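You operate a simulated robot arm through the tools that you are given. There is no shell and no other tool. Be economical: measure what you need, move in short steps, check, and stop when the job is done.

You are at the controls of a simulated two-armed robot. One attempt, no reset.

TASK
Change the air filter for the one whose number is on the housing.
Fine: close the red valve and vent to zero first; old filter in the red tray; lid shut, knob to HOLD, vent closed, then air back on. Set down upright: grey filter tube, what you pick out.

The check looks at the end state, three seconds after you hand in, the way a careful person would. Anything else that was tipped, shoved, dropped, spilled or broken makes it a failure. A push-on lid holds only when it is set on centred and level and pressed home; a screw cap is set on level and turned clockwise until tight.

THE ROBOT
Two 7-joint arms with two-finger parallel grippers on one trunk, on a base that drives. Base frame: it is fixed to the floor where the robot stands at the start and does not move with it; the origin is under the middle of the robot, x ahead of it, y to its left, z up; the surface under the hand at the start is at about z = 860. Readings come in mm, degrees, newtons and seconds.
The left shoulder is at the start at [50, 158, 1158], the right one opposite. With the tool pointing down near the work surface each hand reaches from about 220 to 660 mm from the robot's upright axis, wherever it stands, measured 20 degrees to its own side. Places, roughly: air box [900, 300, 1100]; air gauge [800, 400, 1300]; blue drain valve [800, 300, 1100]; high yellow valve [800, 300, 1800]; inside of the filter housing [700, 0, 900]; inside of the red tray [700, 400, 900]; red hold knob [600, 0, 900]; red valve handle [800, 0, 1300]; square blue lid [700, 0, 1100]; yellow vent rocker [800, 400, 1100]. Payload 3.91 kg a hand.
The tool frame of a hand sits at the grasp point between the pads (the TCP): z along the fingers, y along the line on which they close. The tips reach 30 mm beyond it. The gripper opens to 110 mm. The fingers are 20 mm wide and 10 mm thick; the gripper's body (48 by 112 mm) begins 55 mm behind the TCP.
Orientation is that of the tool frame in the base frame, as [roll, pitch, yaw] about the fixed x, y, z axes, in that order (R = Rz(yaw) Ry(pitch) Rx(roll)). With the fingers straight down and closing along the base's y, the tool's x points along the base's -x, its y along +y and its z along -z.

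THE INTERFACE
- The arms move only by the tool send_rows. It takes "left_rows", "right_rows" or both (then of equal length, played together; a hand with none holds still); each is a list of rows, each a list of 7 numbers: the shift along the tool's x, y, z in cm, then the turn, a rotation vector about the tool's x, y, z in degrees, then the closure, from 0 (fully open) to 1 (shut). In form: [[tx, ty, tz, ax, ay, az, jaw], ...]. A call has 1 to 12 rows; each row shifts and turns the commanded pose from where the row before left it, along the tool's axes as they then stand. Rows are played at 5 a second. More than 50 mm and 8.6 degrees between two rows, or a gripper value outside its range, and nothing of the call is played. A pose out of reach is approached as far as the arm can. The call stops where the force on the tool passes 40 N (or 10 N more than at its start, if that is more) or the arm is blocked; 0.2 s more then pass. The fingers move at their own pace (about 153 mm/s each) and stop on an object; they squeeze with about 25 N. The grip force told is the motor's: it shows also when the fingers shut on nothing. Time passes only in rows, and 0.2 s behind the last, so rows that do not move let the fingers close. The reply holds the time, the measured pose of the TCP, the force on the tool along the base axes, the opening and the grip force, in the units named above and with some noise, with the torque about the TCP (base axes, N m) and any sound that the robot's microphone picked up.
- Cameras (640 x 400 px; columns grow to the right, rows downward): "scene" is now at [131.2, 6.4, 1307.6]; the picture's right is [-0.03, -1.00, 0.00], its down [-0.49, 0.02, -0.87] and it looks along [0.87, -0.03, -0.49] (base axes); focal length 252 px, centre (320, 200). "left" rides on the left gripper at [72, -17, -103] in its tool frame; the picture's right is [0.23, 0.97, 0.00], its down [-0.76, 0.18, -0.62] and it looks along [-0.61, 0.14, 0.78] (tool axes); focal length 222 px, centre (320, 200). "right" rides on the right gripper at [72, 17, -103] in its tool frame; the picture's right is [-0.23, 0.97, 0.00], its down [-0.76, -0.18, -0.62] and it looks along [-0.61, -0.14, 0.78] (tool axes); focal length 222 px, centre (320, 200). There is no depth. A picture from a camera that has moved, and an enlarged one, comes with that camera's place and axes in the base frame and with its lens. The place of the scene camera against the robot may be out by one fixed shift of up to 12 mm in any direction.
- camera(camera): a new picture of that camera. The clock stands still meanwhile.
- raise_lower(by): slides the trunk up (or, below 0, down) by that many mm; the arms and the scene camera ride with it, the base frame stays. It gives what a move gives, with no picture.
- base_move(legs): drives the robot by 1 to 6 legs, each [ahead, turn to the left] in mm and degrees, along the robot's own axes; the way and the turn of a leg run together, so that a leg with both is an arc; at most 1500 mm and 180 degrees a leg. The arms and the cameras ride along, it lands a little off, and it stops where it bumps. It gives what a move gives.
- pan_tilt(pan, tilt): turns the head with the scene camera to pan (to the left, within 80 degrees either way) and tilt (down, from -29 to 69), counted from straight ahead of the robot. It gives what a move gives.
- zoom(camera, box): a new picture of the part [left, top, right, bottom] of that camera's present view, enlarged. The clock stands still meanwhile.
- close_job(): hands the job in; it is judged then, once.

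Go step by step. Nothing tells you exact positions but the pictures and the camera data: compare them with the known pose of the tool, close in by small moves and look again before you grip or let go. The budget is 120 turns and 108 pictures, counting those below and the enlarged ones. Unless the task says otherwise, let go and move clear before handing in, and close with one line.

The tools are called after ">>>" by a JSON object that holds its "op" and its "data". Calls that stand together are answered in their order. send_rows: Moves the arms, as the interface text tells. Its arguments: {"type":"object","properties":{"left_rows":{"type":"array"},"right_rows":{"type":"array"}},"required":[]} The other tools are called the same way: raise_lower (by) slides the trunk up or down; base_move (legs) drives the base; pan_tilt (pan, tilt) turns the head that bears the scene camera; camera (camera) takes a picture; zoom (camera, box) takes an enlarged picture of a part of a camera's view; close_job () hands the job in.

At the start:

```text
time_s: 0.0
left_tool_pos: [379.9, 206.8, 1000.4]
left_orientation: [180.0, 0.0, -180.0]
left_ft_force: [-1.1, -0.5, 0.0]
left_ft_torque: [0.02, -0.01, -0.01]
left_width: 110.0
left_finger_force: 0.1
right_tool_pos: [375.8, -147.3, 1001.2]
right_orientation: [-180.0, 0.1, 179.9]
right_ft_force: [-0.7, 0.3, 0.2]
right_ft_torque: [-0.01, 0.04, -0.02]
right_width: 109.9
right_finger_force: 0.1
trunk travel left (down, up): [-400.0, 82.0]
robot x, y, heading: [1.8, -0.4, -0.2]
head pan, tilt: [-1.8, 29.5]
```

scene: 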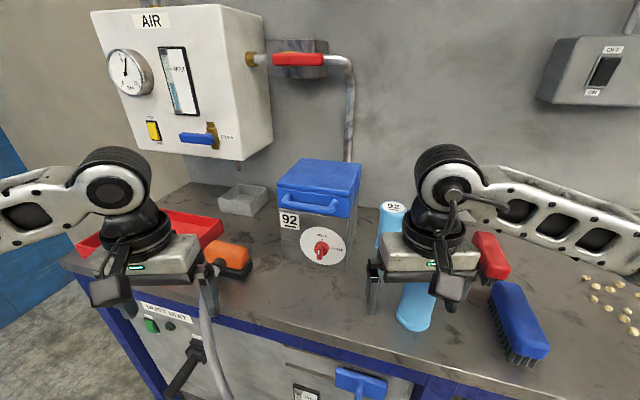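
right: 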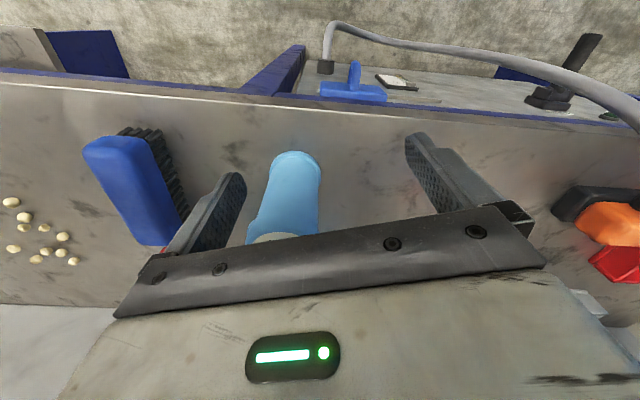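
left: 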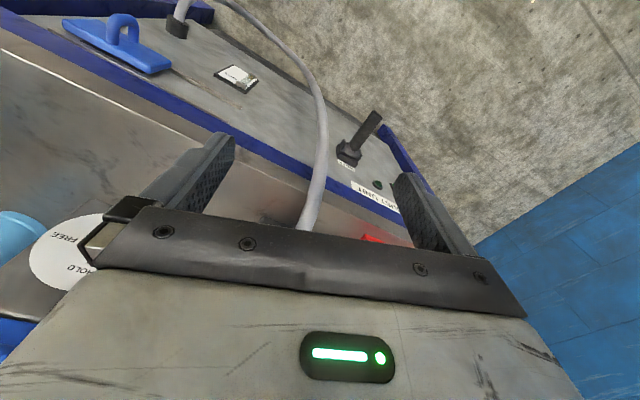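

I see the air box with gauge, rocker and drain at upper left, the red valve on the pipe, and the housing with a blue lid and number 92. I'll zoom in for details first.

>>> {"op": "zoom", "data": {"camera": "scene", "box": [80, 0, 360, 175]}}

>>> {"op": "zoom", "data": {"camera": "scene", "box": [260, 140, 560, 340]}}

>>> {"op": "zoom", "data": {"camera": "scene", "box": [60, 160, 380, 400]}}

```text
2.29 times, centred on (220, 88) of scene
camera zoom: at [131.2, 6.4, 1307.6], right [-0.03, -1.0, 0.0], down [-0.49, 0.02, -0.87], along [0.87, -0.03, -0.49], focal length 575 px, centre (549, 457)
```

zoom: 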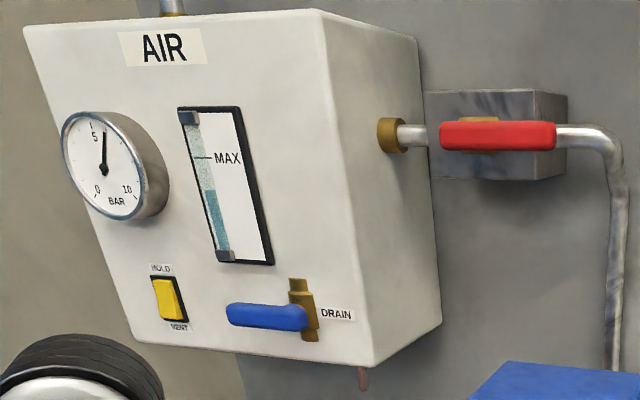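

```text
2.00 times, centred on (410, 240) of scene
camera zoom: at [131.2, 6.4, 1307.6], right [-0.03, -1.0, 0.0], down [-0.49, 0.02, -0.87], along [0.87, -0.03, -0.49], focal length 503 px, centre (140, 120)
```

zoom: 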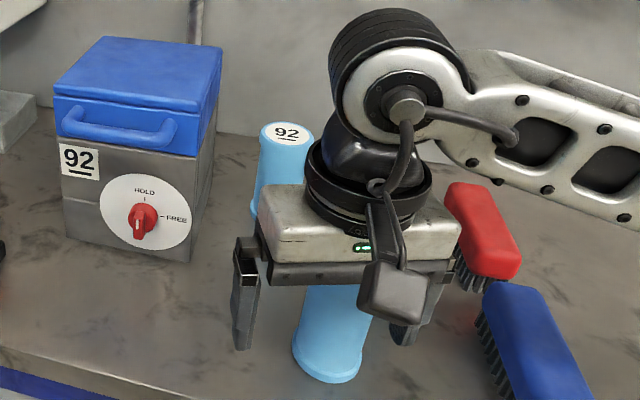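

```text
1.67 times, centred on (220, 280) of scene
camera zoom: at [131.2, 6.4, 1307.6], right [-0.03, -1.0, 0.0], down [-0.49, 0.02, -0.87], along [0.87, -0.03, -0.49], focal length 420 px, centre (487, 67)
```

zoom: 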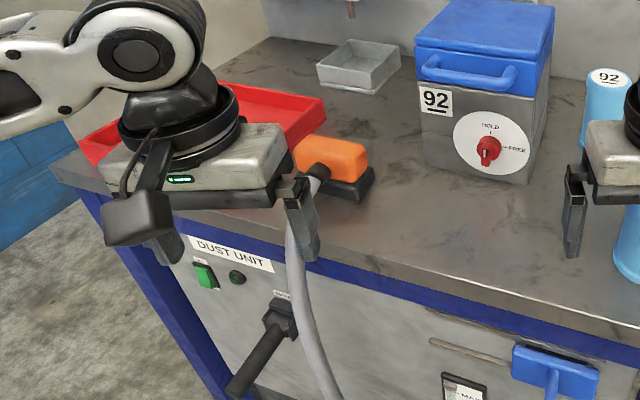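

The right hand hides part of the bench, so I raise both hands clear and look again.

>>> {"op": "send_rows", "data": {"left_rows": [[0, 0, -5, 0, 0, 0, 0], [0, 0, -5, 0, 0, 0, 0], [0, 0, -5, 0, 0, 0, 0], [0, 2, -3, 0, 0, 0, 0], [0, 4, 0, 0, 0, 0, 0]], "right_rows": [[0, -3, -4, 0, 0, 0, 0], [0, -3, -4, 0, 0, 0, 0], [0, -3, -4, 0, 0, 0, 0], [0, -3, -4, 0, 0, 0, 0], [0, -4, 0, 0, 0, 0, 0]]}}

>>> {"op": "camera", "data": {"camera": "scene"}}

```text
time_s: 1.2
left_tool_pos: [380.3, 267.1, 1181.7]
left_orientation: [-179.9, 0.0, -180.0]
left_ft_force: [0.8, -1.2, -0.4]
left_ft_torque: [0.03, -0.01, 0.02]
left_width: 109.9
left_finger_force: 0.1
right_tool_pos: [373.4, -308.9, 1161.8]
right_orientation: [180.0, 0.0, -179.9]
right_ft_force: [-0.9, 0.6, -0.6]
right_ft_torque: [-0.02, 0.0, 0.0]
right_width: 110.2
right_finger_force: 0.1
trunk travel left (down, up): [-400.0, 82.0]
robot x, y, heading: [1.4, 0.7, 0.1]
head pan, tilt: [-1.8, 29.5]
```

```text
101 pictures are left
camera scene: at [130.8, 6.4, 1307.7], right [-0.03, -1.0, 0.0], down [-0.49, 0.02, -0.87], along [0.87, -0.03, -0.49], focal length 252 px, centre (320, 200)
```

scene: 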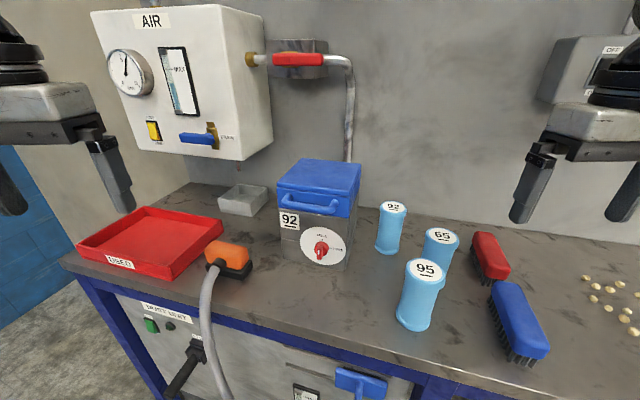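

>>> {"op": "zoom", "data": {"camera": "scene", "box": [260, 140, 500, 340]}}

>>> {"op": "zoom", "data": {"camera": "scene", "box": [230, 30, 370, 110]}}

>>> {"op": "zoom", "data": {"camera": "scene", "box": [260, 150, 380, 280]}}

```text
2.00 times, centred on (380, 240) of scene
camera zoom: at [130.8, 6.4, 1307.7], right [-0.03, -1.0, 0.0], down [-0.49, 0.02, -0.87], along [0.87, -0.03, -0.49], focal length 503 px, centre (200, 120)
```

zoom: 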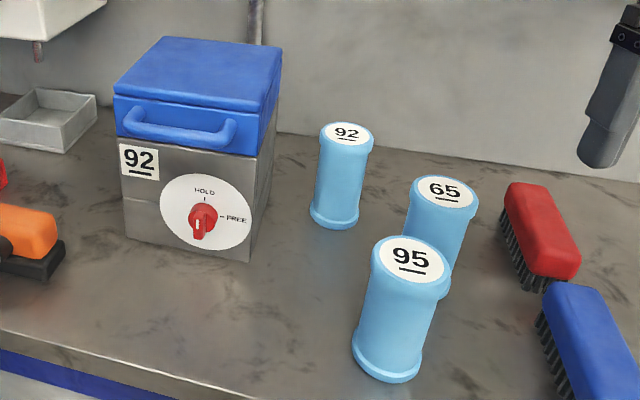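

```text
4.57 times, centred on (300, 70) of scene
camera zoom: at [130.8, 6.4, 1307.7], right [-0.03, -1.0, 0.0], down [-0.49, 0.02, -0.87], along [0.87, -0.03, -0.49], focal length 1150 px, centre (411, 794)
```

zoom: 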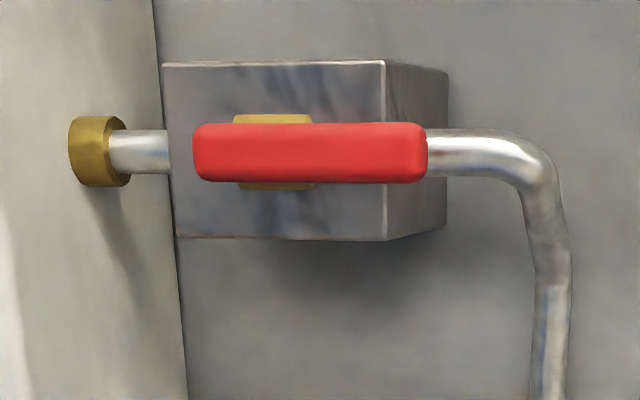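

```text
3.08 times, centred on (320, 215) of scene
camera zoom: at [130.8, 6.4, 1307.7], right [-0.03, -1.0, 0.0], down [-0.49, 0.02, -0.87], along [0.87, -0.03, -0.49], focal length 774 px, centre (320, 154)
```

zoom: 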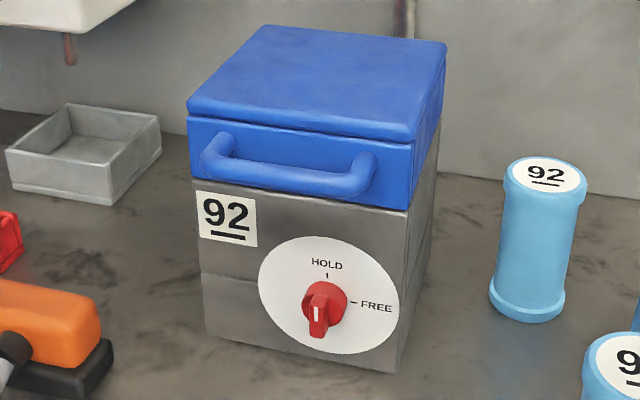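

Filters 92, 65 and 95 stand on the bench; 92 is the match. First comes the red valve, around [790, 50, 1306] with its handle along the pipe. I bring the left hand up with the fingers pointing forward.

>>> {"op": "send_rows", "data": {"left_rows": [[-1, -2, -1, 0, -8.2, 0, 0], [-1.13, -2, -0.85, 0, -8.2, 0, 0], [-1.24, -2, -0.68, 0, -8.2, 0, 0], [-1.33, -2, -0.49, 0, -8.2, 0, 0], [-1.38, -2, -0.3, 0, -8.2, 0, 0], [-1.41, -2, -0.09, 0, -8.2, 0, 0], [-1.41, -2, 0.09, 0, -8.2, 0, 0], [-1.38, -2, 0.3, 0, -8.2, 0, 0], [-1.32, -2, 0.5, 0, -8.2, 0, 0], [-1.24, -2, 0.68, 0, -8.2, 0, 0], [-1.13, -2, 0.85, 0, -8, 0, 0]]}}

>>> {"op": "camera", "data": {"camera": "scene"}}

>>> {"op": "camera", "data": {"camera": "left"}}

```text
time_s: 3.6
left_tool_pos: [490.0, 45.9, 1289.7]
left_orientation: [47.5, 89.9, 47.5]
left_ft_force: [-0.2, 0.8, -0.1]
left_ft_torque: [0.01, -0.02, -0.02]
left_width: 109.9
left_finger_force: 0.1
right_tool_pos: [375.5, -308.3, 1160.3]
right_orientation: [-180.0, 0.0, -180.0]
right_ft_force: [0.0, 0.1, -0.5]
right_ft_torque: [-0.01, 0.01, -0.02]
right_width: 110.1
right_finger_force: 0.1
trunk travel left (down, up): [-400.0, 82.0]
robot x, y, heading: [1.4, 2.3, -0.1]
head pan, tilt: [-1.8, 29.5]
```

```text
97 pictures are left
camera scene: at [131.4, 6.1, 1307.6], right [-0.03, -1.0, 0.0], down [-0.49, 0.02, -0.87], along [0.87, -0.03, -0.49], focal length 252 px, centre (320, 200)
```

scene: 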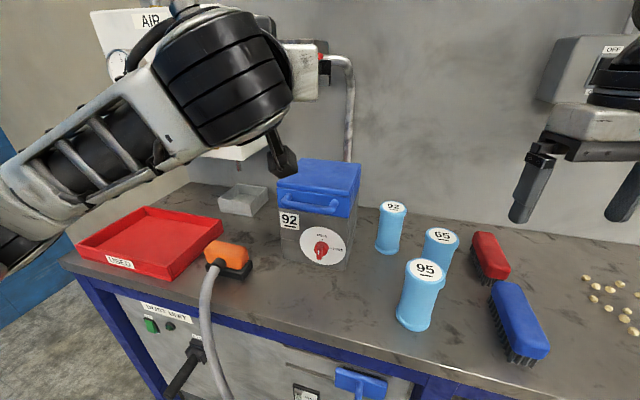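

```text
96 pictures are left
camera left: at [386.1, 29.7, 1217.0], right [0.0, 0.97, -0.23], down [-0.62, 0.18, 0.76], along [0.78, 0.14, 0.61], focal length 222 px, centre (320, 200)
```

left: 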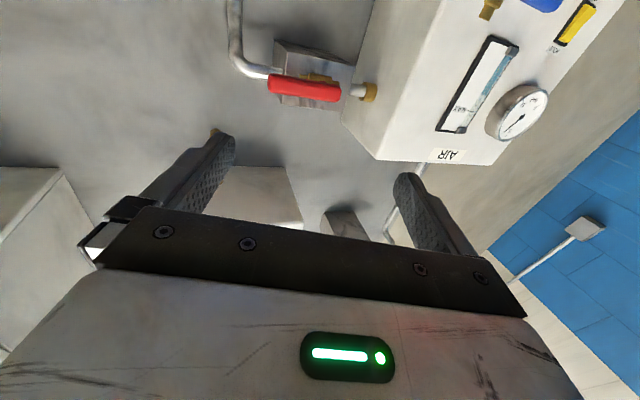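

The handle is about [773, -33…82, 1303] with its pivot near y = 43. I roll the hand so the fingers close vertically, then look again.

>>> {"op": "send_rows", "data": {"left_rows": [[-1.4, -0.3, 3, 0, 0, -8.2, 0], [0, 0, 0, 0, 0, -8.2, 0], [0, 0, 0, 0, 0, -8.2, 0], [0, 0, 0, 0, 0, -8.2, 0], [0, 0, 0, 0, 0, -8.2, 0], [0, 0, 0, 0, 0, -8.2, 0], [0, 0, 0, 0, 0, -8.2, 0], [0, 0, 0, 0, 0, -8.2, 0], [0, 0, 0, 0, 0, -8.2, 0], [0, 0, 0, 0, 0, -8.2, 0], [0, 0, 4, 0, 0, -8, 0], [0, 0, 4, 0, 0, 0, 0]]}}

>>> {"op": "camera", "data": {"camera": "left"}}

```text
time_s: 6.2
left_tool_pos: [599.8, 43.6, 1303.9]
left_orientation: [-90.1, -0.1, -90.0]
left_ft_force: [0.9, 0.2, -0.1]
left_ft_torque: [0.01, -0.01, -0.01]
left_width: 110.1
left_finger_force: 0.0
right_tool_pos: [375.0, -307.3, 1161.7]
right_orientation: [-180.0, -0.1, -180.0]
right_ft_force: [-0.7, 0.3, 0.2]
right_ft_torque: [-0.03, -0.02, 0.0]
right_width: 109.8
right_finger_force: 0.0
trunk travel left (down, up): [-400.0, 82.0]
robot x, y, heading: [-3.6, -0.2, 0.3]
head pan, tilt: [-1.8, 29.5]
```

```text
95 pictures are left
camera left: at [495.7, -28.2, 1319.7], right [0.0, -0.23, -0.97], down [-0.62, 0.76, -0.18], along [0.78, 0.61, -0.14], focal length 222 px, centre (320, 200)
```

left: 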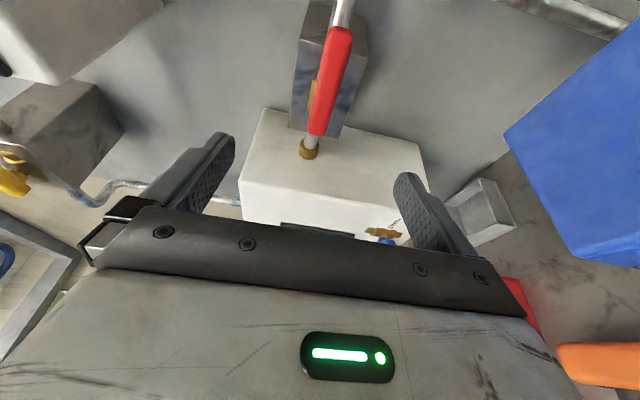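

The handle sits at about z = 1298, and the fingers straddle it. I advance toward it.

>>> {"op": "send_rows", "data": {"left_rows": [[0, 0.6, 4, 0, 0, 0, 0], [0, 0, 4, 0, 0, 0, 0], [0, 0, 3, 0, 0, 0, 0], [0, 0, 2, 0, 0, 0, 0]]}}

>>> {"op": "camera", "data": {"camera": "left"}}

>>> {"op": "camera", "data": {"camera": "scene"}}

```text
time_s: 7.2
left_tool_pos: [732.2, 44.0, 1297.7]
left_orientation: [-90.0, 0.1, -90.0]
left_ft_force: [-1.1, -0.7, -0.5]
left_ft_torque: [-0.01, -0.02, 0.0]
left_width: 110.1
left_finger_force: 0.1
right_tool_pos: [373.3, -305.5, 1161.4]
right_orientation: [180.0, 0.0, 179.9]
right_ft_force: [0.4, -0.4, 0.7]
right_ft_torque: [0.02, 0.02, 0.06]
right_width: 110.3
right_finger_force: 0.0
trunk travel left (down, up): [-400.0, 82.0]
robot x, y, heading: [0.9, -1.6, 0.3]
head pan, tilt: [-1.8, 29.5]
```

```text
94 pictures are left
camera left: at [628.0, -27.5, 1313.2], right [0.0, -0.23, -0.97], down [-0.62, 0.76, -0.18], along [0.78, 0.61, -0.14], focal length 222 px, centre (320, 200)
```

left: 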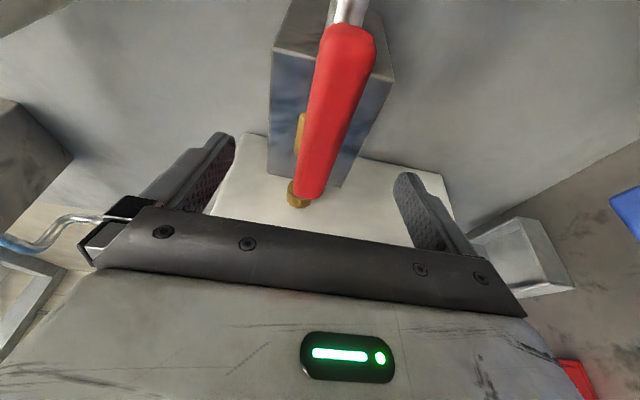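

```text
93 pictures are left
camera scene: at [131.3, 6.4, 1307.6], right [-0.03, -1.0, 0.0], down [-0.49, 0.02, -0.87], along [0.87, -0.03, -0.49], focal length 252 px, centre (320, 200)
```

scene: 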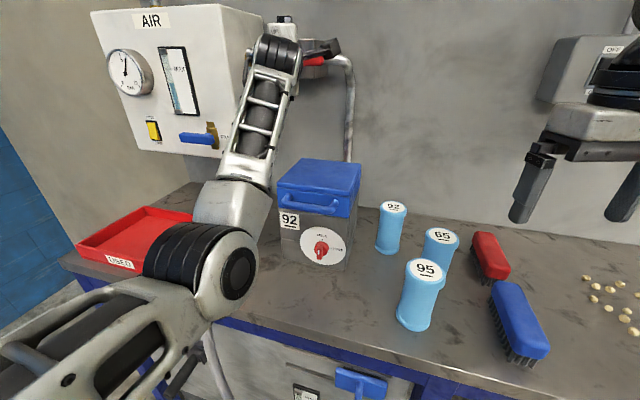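

>>> {"op": "send_rows", "data": {"left_rows": [[0, 0, 1.5, 0, 0, 0, 0], [0, 0, 1.0, 0, 0, 0, 0], [0, 0, 0.5, 0, 0, 0, 0]]}}

>>> {"op": "camera", "data": {"camera": "left"}}

```text
time_s: 8.0
left_tool_pos: [760.6, 45.5, 1297.4]
left_orientation: [-90.0, 0.0, -89.9]
left_ft_force: [0.2, -0.2, 0.1]
left_ft_torque: [-0.01, -0.03, 0.01]
left_width: 110.0
left_finger_force: 0.1
right_tool_pos: [375.7, -308.3, 1161.3]
right_orientation: [-179.9, 0.0, -179.9]
right_ft_force: [0.3, 0.3, 0.4]
right_ft_torque: [0.0, 0.04, 0.0]
right_width: 109.9
right_finger_force: 0.1
trunk travel left (down, up): [-400.0, 82.0]
robot x, y, heading: [-1.1, 0.5, -0.1]
head pan, tilt: [-1.8, 29.5]
```

```text
92 pictures are left
camera left: at [657.7, -27.9, 1313.7], right [0.0, -0.23, -0.97], down [-0.62, 0.76, -0.18], along [0.78, 0.61, -0.14], focal length 222 px, centre (320, 200)
```

left: 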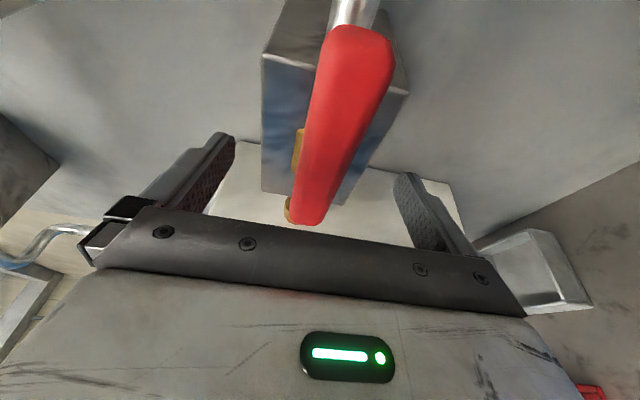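

>>> {"op": "send_rows", "data": {"left_rows": [[0, 0, 0, 0, 0, 0, 0.5], [0, 0, 0, 0, 0, 0, 0.8], [0, 0, 0, 0, 0, 0, 1], [0, 0, 0, 0, 0, 0, 1]]}}

>>> {"op": "camera", "data": {"camera": "left"}}

```text
time_s: 9.0
left_tool_pos: [761.1, 44.7, 1299.5]
left_orientation: [-89.8, -0.1, -89.9]
left_ft_force: [9.5, -0.6, 11.4]
left_ft_torque: [0.0, -0.08, -0.01]
left_width: 24.7
left_finger_force: 45.3
right_tool_pos: [375.4, -307.5, 1160.9]
right_orientation: [-180.0, 0.0, -179.9]
right_ft_force: [0.1, -0.2, 0.0]
right_ft_torque: [-0.01, -0.01, -0.01]
right_width: 110.2
right_finger_force: 0.0
trunk travel left (down, up): [-400.0, 82.0]
robot x, y, heading: [-1.0, 0.2, 0.2]
head pan, tilt: [-1.8, 29.5]
```

```text
91 pictures are left
camera left: at [657.3, -27.8, 1315.6], right [0.0, -0.23, -0.97], down [-0.62, 0.76, -0.18], along [0.78, 0.61, -0.14], focal length 222 px, centre (320, 200)
```

left: 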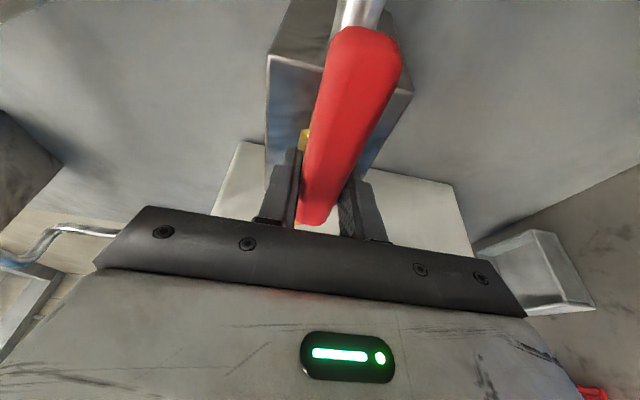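

The handle is gripped near the pivot (25 mm). I turn it clockwise in steps.

>>> {"op": "send_rows", "data": {"left_rows": [[0, -0.2, 0, 0, 0, 4, 1], [0, 0, 0, 0, 0, 8, 1], [0, 0, 0, 0, 0, 8, 1], [0, 0, 0, 0, 0, 8, 1]]}}

>>> {"op": "camera", "data": {"camera": "left"}}

```text
time_s: 10.0
left_tool_pos: [760.4, 47.6, 1300.3]
left_orientation: [-90.1, 27.4, -89.8]
left_ft_force: [3.9, 10.1, 8.0]
left_ft_torque: [-2.69, 0.6, -0.48]
left_width: 35.7
left_finger_force: 44.9
right_tool_pos: [373.3, -305.3, 1161.4]
right_orientation: [-179.9, 0.0, 179.9]
right_ft_force: [-0.9, -0.2, 0.5]
right_ft_torque: [0.01, -0.01, -0.01]
right_width: 110.2
right_finger_force: 0.1
trunk travel left (down, up): [-400.0, 82.0]
robot x, y, heading: [0.4, 3.6, 0.2]
head pan, tilt: [-1.8, 29.5]
```

```text
90 pictures are left
camera left: at [657.2, -24.4, 1280.9], right [0.0, 0.25, -0.97], down [-0.63, 0.76, 0.19], along [0.78, 0.61, 0.15], focal length 222 px, centre (320, 200)
```

left: 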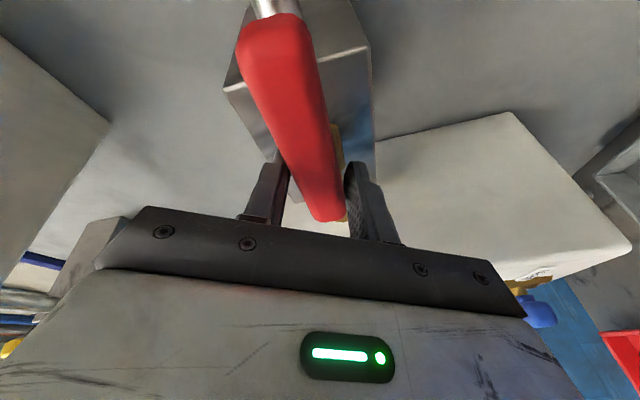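

The handle did not turn; the fingers only twisted on it. I go back and try the other sense from the same grip as a test.

>>> {"op": "send_rows", "data": {"left_rows": [[0, 0, 0, 0, 0, -8, 1], [0, 0, 0, 0, 0, -8, 1], [0, 0, 0, 0, 0, -8, 1], [0, 0, 0, 0, 0, -8, 1], [0, 0, 0, 0, 0, -8, 1], [0, 0, 0, 0, 0, -8, 1]]}}

>>> {"op": "camera", "data": {"camera": "left"}}

```text
time_s: 11.4
left_tool_pos: [760.4, 44.5, 1304.6]
left_orientation: [-89.5, -20.0, -90.2]
left_ft_force: [25.1, 4.0, 25.6]
left_ft_torque: [0.72, 0.78, 0.34]
left_width: 25.3
left_finger_force: 44.8
right_tool_pos: [375.4, -307.7, 1161.4]
right_orientation: [-180.0, -0.1, 180.0]
right_ft_force: [-0.5, 0.3, 0.7]
right_ft_torque: [-0.03, -0.01, 0.02]
right_width: 110.0
right_finger_force: 0.1
trunk travel left (down, up): [-400.0, 82.0]
robot x, y, heading: [-1.1, -2.2, 0.1]
head pan, tilt: [-1.8, 29.5]
```

```text
89 pictures are left
camera left: at [656.7, -17.9, 1342.8], right [0.01, -0.55, -0.84], down [-0.62, 0.65, -0.43], along [0.78, 0.52, -0.33], focal length 222 px, centre (320, 200)
```

left: 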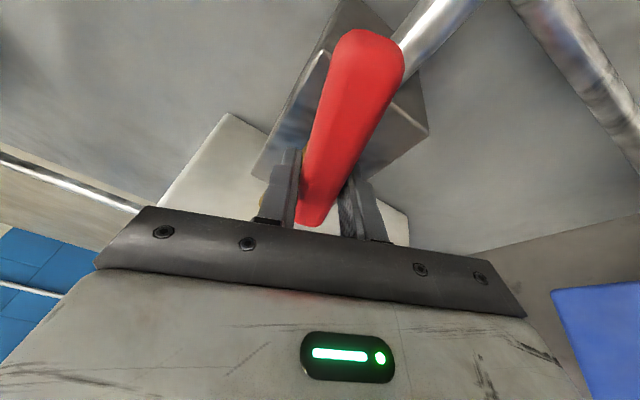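

The handle turns the other way (right end up) with the grip holding. I follow an arc about a pivot about 13 mm left of the grip.

>>> {"op": "send_rows", "data": {"left_rows": [[0.2, -0.5, 0.3, 0, 0, 0, 1], [0, -0.18, 0, 0, 0, -8, 1], [0, -0.18, 0, 0, 0, -8, 1], [0, -0.18, 0, 0, 0, -8, 1]]}}

>>> {"op": "camera", "data": {"camera": "scene"}}

```text
time_s: 12.4
left_tool_pos: [761.7, 46.5, 1308.2]
left_orientation: [-90.6, -44.1, -89.7]
left_ft_force: [-14.6, 4.9, -3.7]
left_ft_torque: [0.51, 1.54, 0.4]
left_width: 27.0
left_finger_force: 45.2
right_tool_pos: [373.5, -306.2, 1161.7]
right_orientation: [180.0, 0.0, -180.0]
right_ft_force: [-0.3, -0.2, 0.6]
right_ft_torque: [0.01, 0.01, 0.02]
right_width: 109.9
right_finger_force: 0.2
trunk travel left (down, up): [-400.0, 82.0]
robot x, y, heading: [-1.7, 3.2, -0.1]
head pan, tilt: [-1.8, 29.5]
```

```text
88 pictures are left
camera scene: at [129.4, 7.2, 1307.7], right [-0.03, -1.0, 0.0], down [-0.49, 0.01, -0.87], along [0.87, -0.03, -0.49], focal length 252 px, centre (320, 200)
```

scene: 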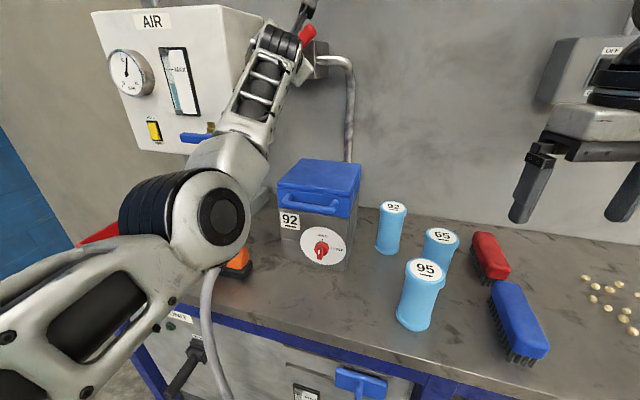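

>>> {"op": "send_rows", "data": {"left_rows": [[0, -0.15, -0.15, 0, 0, -8, 1], [0, -0.15, 0, 0, 0, -8, 1], [0, -0.15, 0, 0, 0, -8, 1], [0, -0.15, 0, 0, 0, -8, 1], [0, -0.15, 0, 0, 0, -8, 1], [0, -0.15, 0, 0, 0, -7, 1]]}}

>>> {"op": "camera", "data": {"camera": "scene"}}

```text
time_s: 13.4
left_tool_pos: [763.0, 52.2, 1313.4]
left_orientation: [-89.1, -73.0, -93.1]
left_ft_force: [-1.7, -15.5, 5.1]
left_ft_torque: [-0.02, 0.37, -2.11]
left_width: 27.9
left_finger_force: 45.1
left hand out of reach, approached as far as the arm can: row 3
right_tool_pos: [372.9, -309.4, 1160.7]
right_orientation: [179.8, 0.1, 179.8]
right_ft_force: [-0.4, 0.5, 0.0]
right_ft_torque: [-0.02, 0.0, 0.0]
right_width: 109.9
right_finger_force: 0.1
trunk travel left (down, up): [-400.0, 82.0]
robot x, y, heading: [2.3, -1.0, -0.3]
head pan, tilt: [-1.8, 29.5]
stopped in row 4 (left hand): the force on the tool passed its limit at 43 N (the readings are from after the stop); the commanded pose is now the measured one
```

```text
87 pictures are left
camera scene: at [130.3, 3.4, 1307.9], right [-0.04, -1.0, 0.0], down [-0.49, 0.02, -0.87], along [0.87, -0.03, -0.49], focal length 252 px, centre (320, 200)
```

scene: 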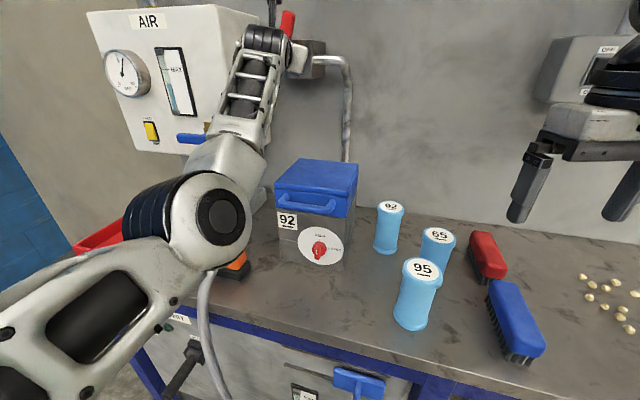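

The handle is about 73° round and the wrist is at its limit. I open a bit, slide out along the handle and push its end the last bit to the left.

>>> {"op": "send_rows", "data": {"left_rows": [[0, 0, 0, 0, 0, 6, 0.5], [0, 0, 0, 0, 0, 6, 0.5], [2.5, 0, 0, 0, 0, 0, 0.5], [2.5, 0, 0, 0, 0, 0, 0.5]]}}

>>> {"op": "camera", "data": {"camera": "left"}}

```text
time_s: 14.2
left_tool_pos: [766.4, 57.3, 1315.8]
left_orientation: [-94.6, -60.1, -87.0]
left_ft_force: [-15.2, 7.7, -4.8]
left_ft_torque: [0.26, 0.31, -0.31]
left_width: 53.0
left_finger_force: 0.0
left hand out of reach, approached as far as the arm can: row 4
right_tool_pos: [370.2, -307.5, 1162.3]
right_orientation: [180.0, 0.1, 180.0]
right_ft_force: [-0.3, 0.2, -0.1]
right_ft_torque: [0.02, 0.02, 0.01]
right_width: 110.0
right_finger_force: 0.0
trunk travel left (down, up): [-400.0, 82.0]
robot x, y, heading: [-2.0, -3.7, -0.1]
head pan, tilt: [-1.8, 29.5]
stopped in row 4 (left hand): the force on the tool passed its limit at 52 N (the readings are from after the stop); the commanded pose is now the measured one
```

```text
86 pictures are left
camera left: at [664.8, 37.2, 1389.1], right [-0.03, -0.96, -0.29], down [-0.65, 0.23, -0.72], along [0.76, 0.17, -0.63], focal length 222 px, centre (320, 200)
```

left: 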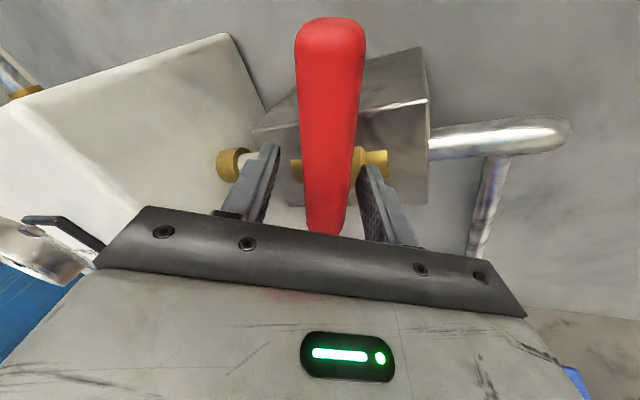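

>>> {"op": "send_rows", "data": {"left_rows": [[-0.3, 0, 0, 0, 0, 0, 0], [0, 0, -3, 0, 0, 0, 0], [0, 0, -4, 0, 0, 0, 0], [0, 0, -4, 0, 0, 0, 0]]}}

>>> {"op": "camera", "data": {"camera": "left"}}

>>> {"op": "zoom", "data": {"camera": "scene", "box": [220, 0, 380, 100]}}

```text
time_s: 15.2
left_tool_pos: [657.2, 58.0, 1315.8]
left_orientation: [-94.5, -60.1, -87.2]
left_ft_force: [-0.6, 0.9, 0.0]
left_ft_torque: [-0.01, 0.05, 0.01]
left_width: 109.8
left_finger_force: 0.0
right_tool_pos: [372.1, -307.9, 1161.2]
right_orientation: [-180.0, -0.1, 179.9]
right_ft_force: [0.0, 0.1, 0.5]
right_ft_torque: [-0.01, -0.02, 0.0]
right_width: 109.8
right_finger_force: 0.0
trunk travel left (down, up): [-400.0, 82.0]
robot x, y, heading: [-2.2, 2.5, -0.4]
head pan, tilt: [-1.8, 29.5]
```

```text
85 pictures are left
camera left: at [555.4, 38.7, 1389.3], right [-0.03, -0.96, -0.28], down [-0.65, 0.24, -0.72], along [0.76, 0.16, -0.63], focal length 222 px, centre (320, 200)
```

left: 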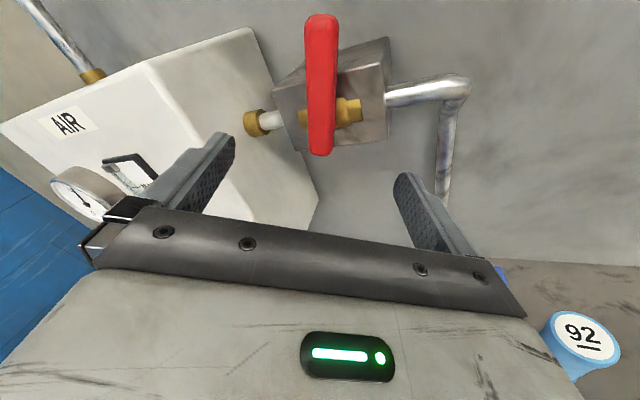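

```text
4.00 times, centred on (300, 50) of scene
camera zoom: at [130.0, 5.7, 1307.7], right [-0.03, -1.0, 0.0], down [-0.49, 0.02, -0.87], along [0.87, -0.03, -0.49], focal length 1007 px, centre (400, 800)
```

zoom: 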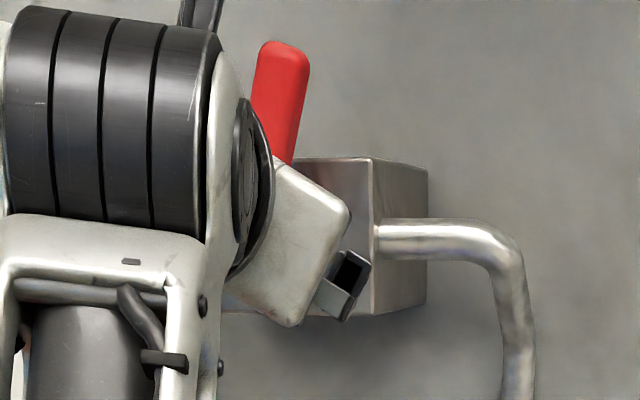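

The handle stands about 12° short of vertical. I back off, close the fingers, and will nudge the upper end leftward from its right side.

>>> {"op": "send_rows", "data": {"left_rows": [[0, 0, 0, 0, 0, 8.5, 0.5], [0, 0, 0, 0, 0, 8.5, 1], [0, 0, 0, 0, 0, 8.5, 1], [0, 0, 0, 0, 0, 8.5, 1], [0, 0, 0, 0, 0, 8.5, 1], [0, 0, 0, 0, 0, 8.5, 1], [0, 0, 0, 0, 0, 8.5, 1], [3, -2.3, 0, 0, 0, 0, 1], [3.3, -2.3, 0, 0, 0, 0, 1]]}}

```text
time_s: 17.2
left_tool_pos: [658.1, -6.3, 1364.6]
left_orientation: [-92.2, -0.8, -91.0]
left_ft_force: [0.0, 0.4, 0.5]
left_ft_torque: [-0.02, 0.0, 0.04]
left_width: 0.0
left_finger_force: 25.6
right_tool_pos: [374.1, -309.3, 1161.5]
right_orientation: [-179.9, 0.0, 179.8]
right_ft_force: [0.3, 0.2, 0.8]
right_ft_torque: [-0.01, 0.01, 0.02]
right_width: 110.0
right_finger_force: 0.1
trunk travel left (down, up): [-400.0, 82.0]
robot x, y, heading: [1.1, -2.5, -0.3]
head pan, tilt: [-1.8, 29.5]
```

>>> {"op": "send_rows", "data": {"left_rows": [[0, 0, 4, 0, 0, 0, 1], [0, 0, 4, 0, 0, 0, 1], [0, 0, 1.7, 0, 0, 0, 1]]}}

>>> {"op": "camera", "data": {"camera": "left"}}

>>> {"op": "zoom", "data": {"camera": "scene", "box": [220, 0, 380, 100]}}

```text
time_s: 18.0
left_tool_pos: [743.8, -1.1, 1358.9]
left_orientation: [-92.0, -0.9, -91.2]
left_ft_force: [-0.3, 0.1, 0.2]
left_ft_torque: [-0.01, 0.0, -0.01]
left_width: 0.1
left_finger_force: 24.8
left hand out of reach, approached as far as the arm can: row 3
right_tool_pos: [374.5, -309.0, 1160.4]
right_orientation: [180.0, 0.0, 179.9]
right_ft_force: [-0.2, 0.1, -0.1]
right_ft_torque: [0.03, -0.01, -0.02]
right_width: 110.0
right_finger_force: 0.0
trunk travel left (down, up): [-400.0, 82.0]
robot x, y, heading: [0.8, -2.2, -0.1]
head pan, tilt: [-1.8, 29.5]
```

```text
83 pictures are left
camera left: at [640.0, -70.0, 1379.4], right [-0.04, -0.24, -0.97], down [-0.61, 0.77, -0.17], along [0.79, 0.59, -0.18], focal length 222 px, centre (320, 200)
```

left: 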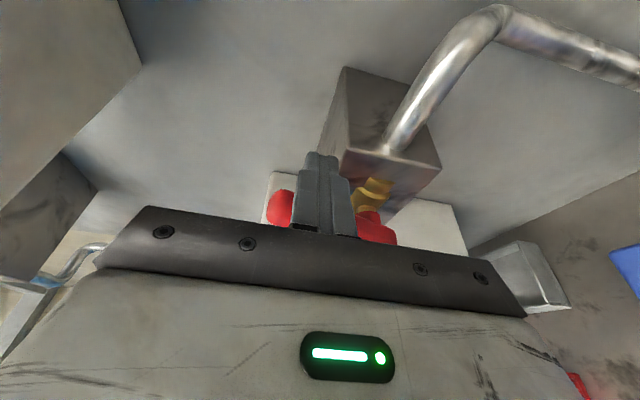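

```text
4.00 times, centred on (300, 50) of scene
camera zoom: at [131.2, 5.3, 1307.5], right [-0.03, -1.0, 0.0], down [-0.49, 0.02, -0.87], along [0.87, -0.03, -0.49], focal length 1007 px, centre (400, 800)
```

zoom: 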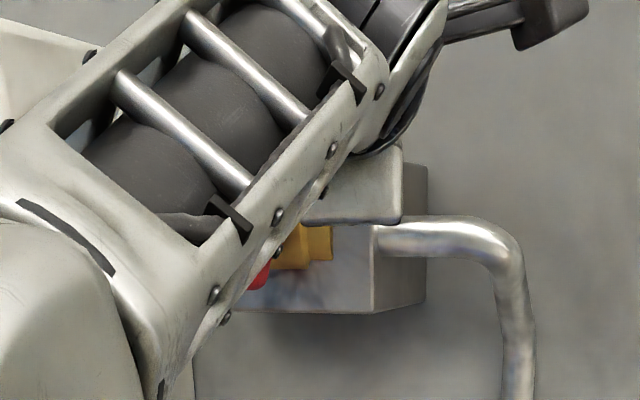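

The fingertips are right of the handle's upper half. I push left.

>>> {"op": "send_rows", "data": {"left_rows": [[-1, 0, 0, 0, 0, 0, 1], [-1, 0, 0, 0, 0, 0, 1], [-1, 0, 0, 0, 0, 0, 1], [-1, 0, 0, 0, 0, 0, 1], [-0.7, 0, 0, 0, 0, 0, 1], [-0.7, 0, 0, 0, 0, 0, 1]]}}

>>> {"op": "camera", "data": {"camera": "left"}}

```text
time_s: 19.4
left_tool_pos: [743.2, 35.8, 1356.3]
left_orientation: [-91.7, -0.9, -92.6]
left_ft_force: [6.9, -16.4, 1.8]
left_ft_torque: [0.0, -0.27, -0.53]
left_width: 0.1
left_finger_force: 25.1
right_tool_pos: [375.2, -309.7, 1159.8]
right_orientation: [179.9, -0.1, 179.9]
right_ft_force: [-0.2, -0.4, 0.6]
right_ft_torque: [-0.02, -0.01, 0.02]
right_width: 109.8
right_finger_force: 0.1
trunk travel left (down, up): [-400.0, 82.0]
robot x, y, heading: [-1.6, 0.7, 0.0]
head pan, tilt: [-1.8, 29.5]
stopped in row 6 (left hand): the force on the tool passed its limit at 41 N (the readings are from after the stop); the commanded pose is now the measured one
```

```text
81 pictures are left
camera left: at [636.7, -31.0, 1377.1], right [-0.04, -0.24, -0.97], down [-0.59, 0.79, -0.17], along [0.81, 0.57, -0.17], focal length 222 px, centre (320, 200)
```

left: 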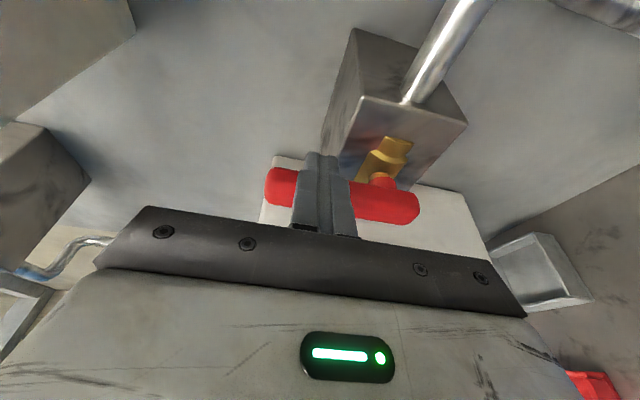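

The push met the stop with the handle vertical. I retreat and check.

>>> {"op": "send_rows", "data": {"left_rows": [[1, 0, 0, 0, 0, 0, 1], [0, 0, -4, 0, 0, 0, 1], [0, 0, -5, 0, 0, 0, 1], [0, -2, -5, 0, 0, 0, 1], [-4, -2, -3, 0, 0, 0, 1], [-5, 0, 0, 0, 0, 8, 1], [-5, 0, 0, 0, 0, 8, 1]]}}

>>> {"op": "zoom", "data": {"camera": "scene", "box": [80, 0, 400, 160]}}

```text
refused: row 4 steps farther than a row can; nothing moved
```

```text
2.00 times, centred on (240, 80) of scene
camera zoom: at [132.4, 2.4, 1307.4], right [-0.04, -1.0, 0.0], down [-0.49, 0.02, -0.87], along [0.87, -0.03, -0.49], focal length 503 px, centre (480, 440)
```

zoom: 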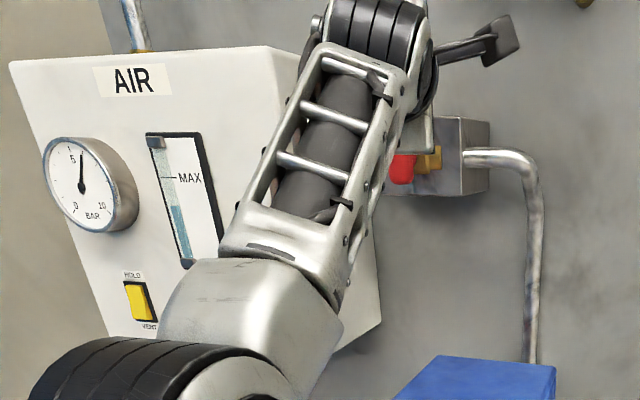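

>>> {"op": "send_rows", "data": {"left_rows": [[1, 0, 0, 0, 0, 0, 1], [0, 0, -4, 0, 0, 0, 1], [0, 0, -4.5, 0, 0, 0, 1], [0, 0, -4.5, 0, 0, 0, 1], [0, 0, -2, 0, 0, 8, 1], [0, 0, 0, 0, 0, 8, 1], [0, 0, 0, 0, 0, 8, 1], [0, 0, 0, 0, 0, 8, 1], [0, 0, 0, 0, 0, 8, 1], [0, 0, 0, 0, 0, 8, 1]]}}

>>> {"op": "send_rows", "data": {"left_rows": [[0, 0, 0, 0, 0, 8, 1], [0, 0, 0, 0, 0, 8, 1], [0, 0, 0, 0, 0, 8, 1], [0, 0, 0, 0, 0, 8, 1], [0, 0, 0, 0, 0, 8, 1], [2, 4.5, 0, 0, 0, 0, 1], [2, 4.5, 0, 0, 0, 0, 1], [2, 4.5, 0, 0, 0, 0, 1], [2, 4.5, 0, 0, 0, 0, 1], [2, 4.5, 0, 0, 0, 0, 1], [2, 4.5, 0, 0, 0, 0, 1], [2, 4.5, 0, 0, 0, 0, 1]]}}

>>> {"op": "camera", "data": {"camera": "scene"}}

>>> {"op": "camera", "data": {"camera": "left"}}

```text
time_s: 21.6
left_tool_pos: [592.9, 38.1, 1362.0]
left_orientation: [-92.5, 47.3, -94.0]
left_ft_force: [0.3, 0.1, 0.6]
left_ft_torque: [0.02, -0.02, 0.04]
left_width: 0.1
left_finger_force: 24.6
right_tool_pos: [373.1, -308.8, 1161.1]
right_orientation: [179.9, -0.2, 179.9]
right_ft_force: [0.4, -0.7, -0.1]
right_ft_torque: [-0.03, 0.01, 0.0]
right_width: 110.2
right_finger_force: 0.1
trunk travel left (down, up): [-400.0, 82.0]
robot x, y, heading: [0.8, 2.0, -0.2]
head pan, tilt: [-1.8, 29.5]
```

```text
time_s: 24.2
left_tool_pos: [598.7, 345.2, 1207.9]
left_orientation: [-119.4, 86.7, -121.8]
left_ft_force: [0.6, 0.1, 1.0]
left_ft_torque: [-0.01, 0.01, -0.02]
left_width: 0.0
left_finger_force: 24.9
right_tool_pos: [373.5, -308.1, 1162.1]
right_orientation: [-180.0, 0.1, 179.9]
right_ft_force: [-0.5, 0.2, 1.1]
right_ft_torque: [0.01, -0.01, -0.01]
right_width: 109.7
right_finger_force: 0.0
trunk travel left (down, up): [-400.0, 82.0]
robot x, y, heading: [-3.0, -3.9, -0.1]
head pan, tilt: [-1.8, 29.5]
```

```text
79 pictures are left
camera scene: at [130.6, 5.2, 1307.7], right [-0.04, -1.0, 0.0], down [-0.49, 0.02, -0.87], along [0.87, -0.03, -0.49], focal length 252 px, centre (320, 200)
```

scene: 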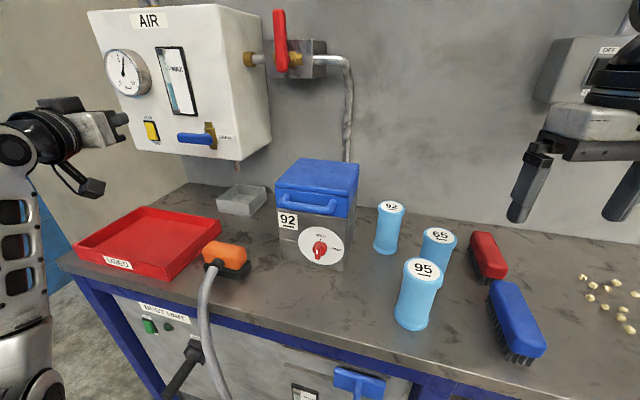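

```text
78 pictures are left
camera left: at [491.8, 329.3, 1138.3], right [0.03, 0.96, -0.28], down [-0.59, 0.24, 0.77], along [0.8, 0.14, 0.58], focal length 222 px, centre (320, 200)
```

left: 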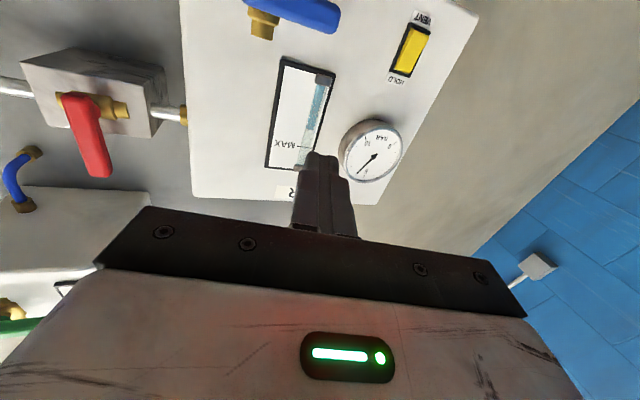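

The handle is vertical now, so the supply is shut. The rocker is near [819, 425, 1128] with VENT at its lower end, and I bring the closed fingertips in front of it.

>>> {"op": "send_rows", "data": {"left_rows": [[3, 3, 0, 0, 0, 0, 1], [3, 3, 0, 0, 0, 0, 1], [2.6, 2.9, 0, 0, 0, 0, 1], [0, 0, 4.5, 0, 0, 0, 1], [0, 0, 4.5, 0, 0, 0, 1], [0, 0, 4, 0, 0, 0, 1]]}}

>>> {"op": "camera", "data": {"camera": "left"}}

>>> {"op": "zoom", "data": {"camera": "scene", "box": [80, 30, 280, 170]}}

```text
time_s: 25.6
left_tool_pos: [730.8, 426.3, 1114.4]
left_orientation: [-121.0, 86.6, -123.0]
left_ft_force: [0.2, -0.7, -0.1]
left_ft_torque: [-0.02, 0.01, 0.01]
left_width: 0.0
left_finger_force: 24.9
right_tool_pos: [374.2, -307.9, 1160.2]
right_orientation: [-180.0, 0.1, 179.9]
right_ft_force: [-0.8, 0.0, 0.4]
right_ft_torque: [0.01, 0.0, -0.03]
right_width: 109.7
right_finger_force: 0.0
trunk travel left (down, up): [-400.0, 82.0]
robot x, y, heading: [3.6, -0.4, -0.3]
head pan, tilt: [-1.8, 29.5]
```

```text
77 pictures are left
camera left: at [624.3, 410.2, 1043.8], right [0.03, 0.96, -0.27], down [-0.59, 0.24, 0.77], along [0.81, 0.14, 0.58], focal length 222 px, centre (320, 200)
```

left: 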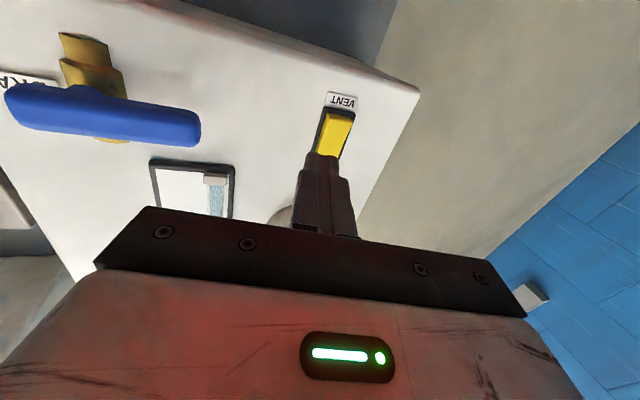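

```text
2.86 times, centred on (180, 100) of scene
camera zoom: at [131.1, 4.1, 1307.5], right [-0.04, -1.0, 0.0], down [-0.49, 0.02, -0.87], along [0.87, -0.03, -0.49], focal length 719 px, centre (720, 486)
```

zoom: 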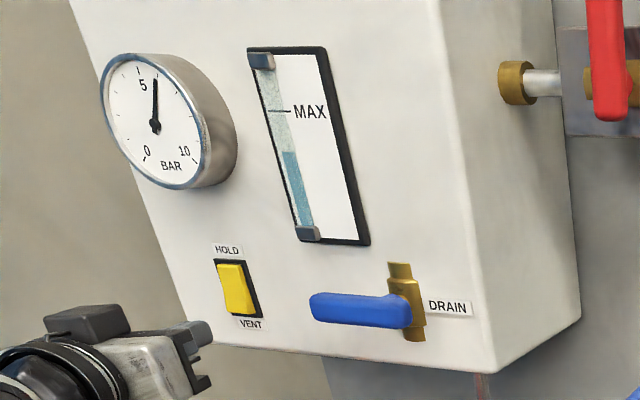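

Combining both wrist views, the VENT end is near [838, 436, 1102]. I line up and press in small steps.

>>> {"op": "send_rows", "data": {"left_rows": [[0.6, 1.1, 3, 0, 0, 0, 1], [0, 0, 2.5, 0, 0, 0, 1], [0, 0, 1, 0, 0, 0, 1]]}}

>>> {"op": "zoom", "data": {"camera": "scene", "box": [80, 30, 280, 170]}}

>>> {"op": "camera", "data": {"camera": "left"}}

```text
time_s: 26.4
left_tool_pos: [782.0, 432.9, 1104.4]
left_orientation: [-118.6, 86.6, -120.8]
left_ft_force: [0.1, 0.6, -0.1]
left_ft_torque: [0.03, 0.02, -0.02]
left_width: 0.2
left_finger_force: 24.7
left hand out of reach, approached as far as the arm can: row 2, 3
right_tool_pos: [374.2, -309.0, 1160.6]
right_orientation: [179.9, 0.0, 179.9]
right_ft_force: [-0.5, 0.3, -0.7]
right_ft_torque: [-0.02, -0.03, -0.03]
right_width: 110.0
right_finger_force: 0.2
trunk travel left (down, up): [-400.0, 82.0]
robot x, y, heading: [0.2, -1.4, -0.2]
head pan, tilt: [-1.8, 29.5]
```

```text
2.86 times, centred on (180, 100) of scene
camera zoom: at [130.8, 4.6, 1307.6], right [-0.04, -1.0, 0.0], down [-0.49, 0.02, -0.87], along [0.87, -0.03, -0.49], focal length 719 px, centre (720, 486)
```

zoom: 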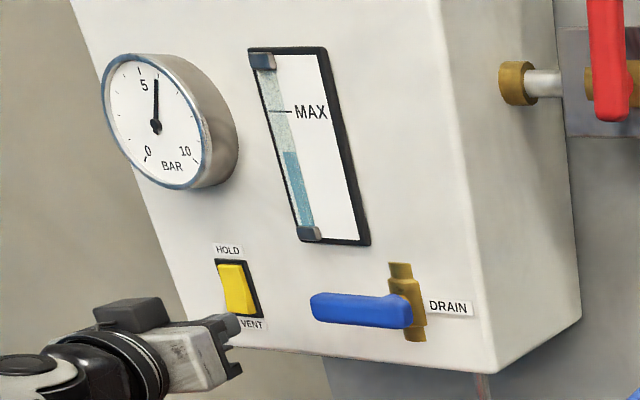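

```text
74 pictures are left
camera left: at [675.4, 416.3, 1035.7], right [0.03, 0.96, -0.28], down [-0.59, 0.24, 0.77], along [0.8, 0.14, 0.58], focal length 222 px, centre (320, 200)
```

left: 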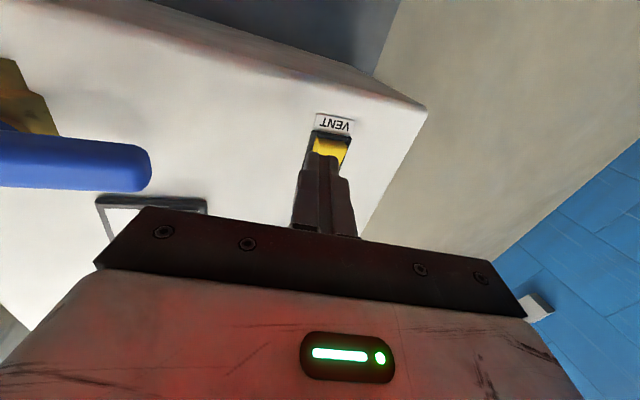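

The arm is at its reach limit. I pull the hand back a little and drive the base forward about 80 mm.

>>> {"op": "send_rows", "data": {"left_rows": [[0, 0, -4.5, 0, 0, 0, 1], [0, 0, -4.5, 0, 0, 0, 1]]}}

>>> {"op": "base_move", "data": {"legs": [[80, 0]]}}

>>> {"op": "camera", "data": {"camera": "left"}}

>>> {"op": "camera", "data": {"camera": "scene"}}

```text
time_s: 27.0
left_tool_pos: [689.7, 433.9, 1106.3]
left_orientation: [-122.9, 86.6, -125.0]
left_ft_force: [0.6, 0.1, 1.5]
left_ft_torque: [0.03, 0.02, 0.04]
left_width: 0.0
left_finger_force: 25.0
right_tool_pos: [373.1, -309.9, 1161.4]
right_orientation: [-180.0, 0.0, 179.8]
right_ft_force: [0.1, 0.7, -0.4]
right_ft_torque: [0.0, -0.01, -0.02]
right_width: 110.0
right_finger_force: 0.0
trunk travel left (down, up): [-400.0, 82.0]
robot x, y, heading: [-0.8, -4.8, -0.4]
head pan, tilt: [-1.8, 29.5]
```

```text
time_s: 28.1
left_tool_pos: [768.1, 434.6, 1107.3]
left_orientation: [-121.5, 86.6, -123.6]
left_ft_force: [-0.5, -0.2, -0.5]
left_ft_torque: [-0.01, -0.02, 0.01]
left_width: 0.1
left_finger_force: 24.8
right_tool_pos: [451.2, -309.4, 1161.2]
right_orientation: [180.0, 0.0, 180.0]
right_ft_force: [0.3, 0.0, 0.3]
right_ft_torque: [0.0, -0.03, -0.01]
right_width: 110.1
right_finger_force: 0.1
trunk travel left (down, up): [-400.0, 82.0]
robot x, y, heading: [73.7, -4.4, -0.3]
head pan, tilt: [-1.8, 29.5]
```

```text
73 pictures are left
camera left: at [662.1, 418.7, 1038.1], right [0.03, 0.96, -0.28], down [-0.59, 0.24, 0.77], along [0.81, 0.14, 0.57], focal length 222 px, centre (320, 200)
```

left: 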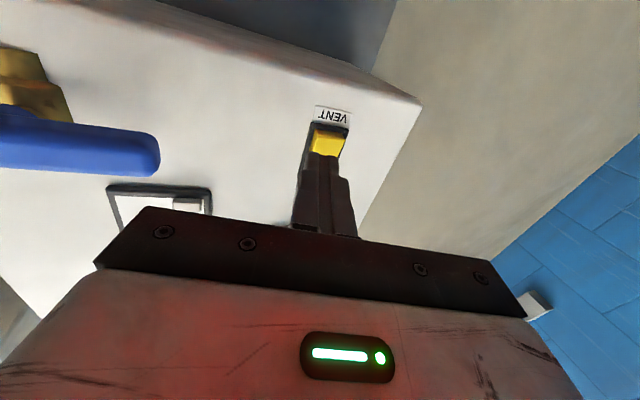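

```text
72 pictures are left
camera scene: at [208.7, 4.1, 1307.5], right [-0.04, -1.0, 0.0], down [-0.49, 0.02, -0.87], along [0.87, -0.03, -0.49], focal length 252 px, centre (320, 200)
```

scene: 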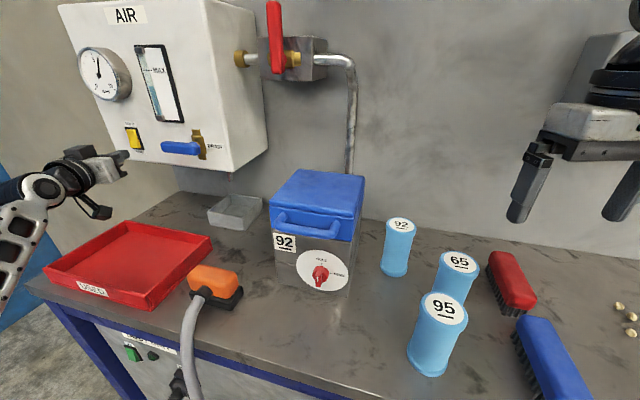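

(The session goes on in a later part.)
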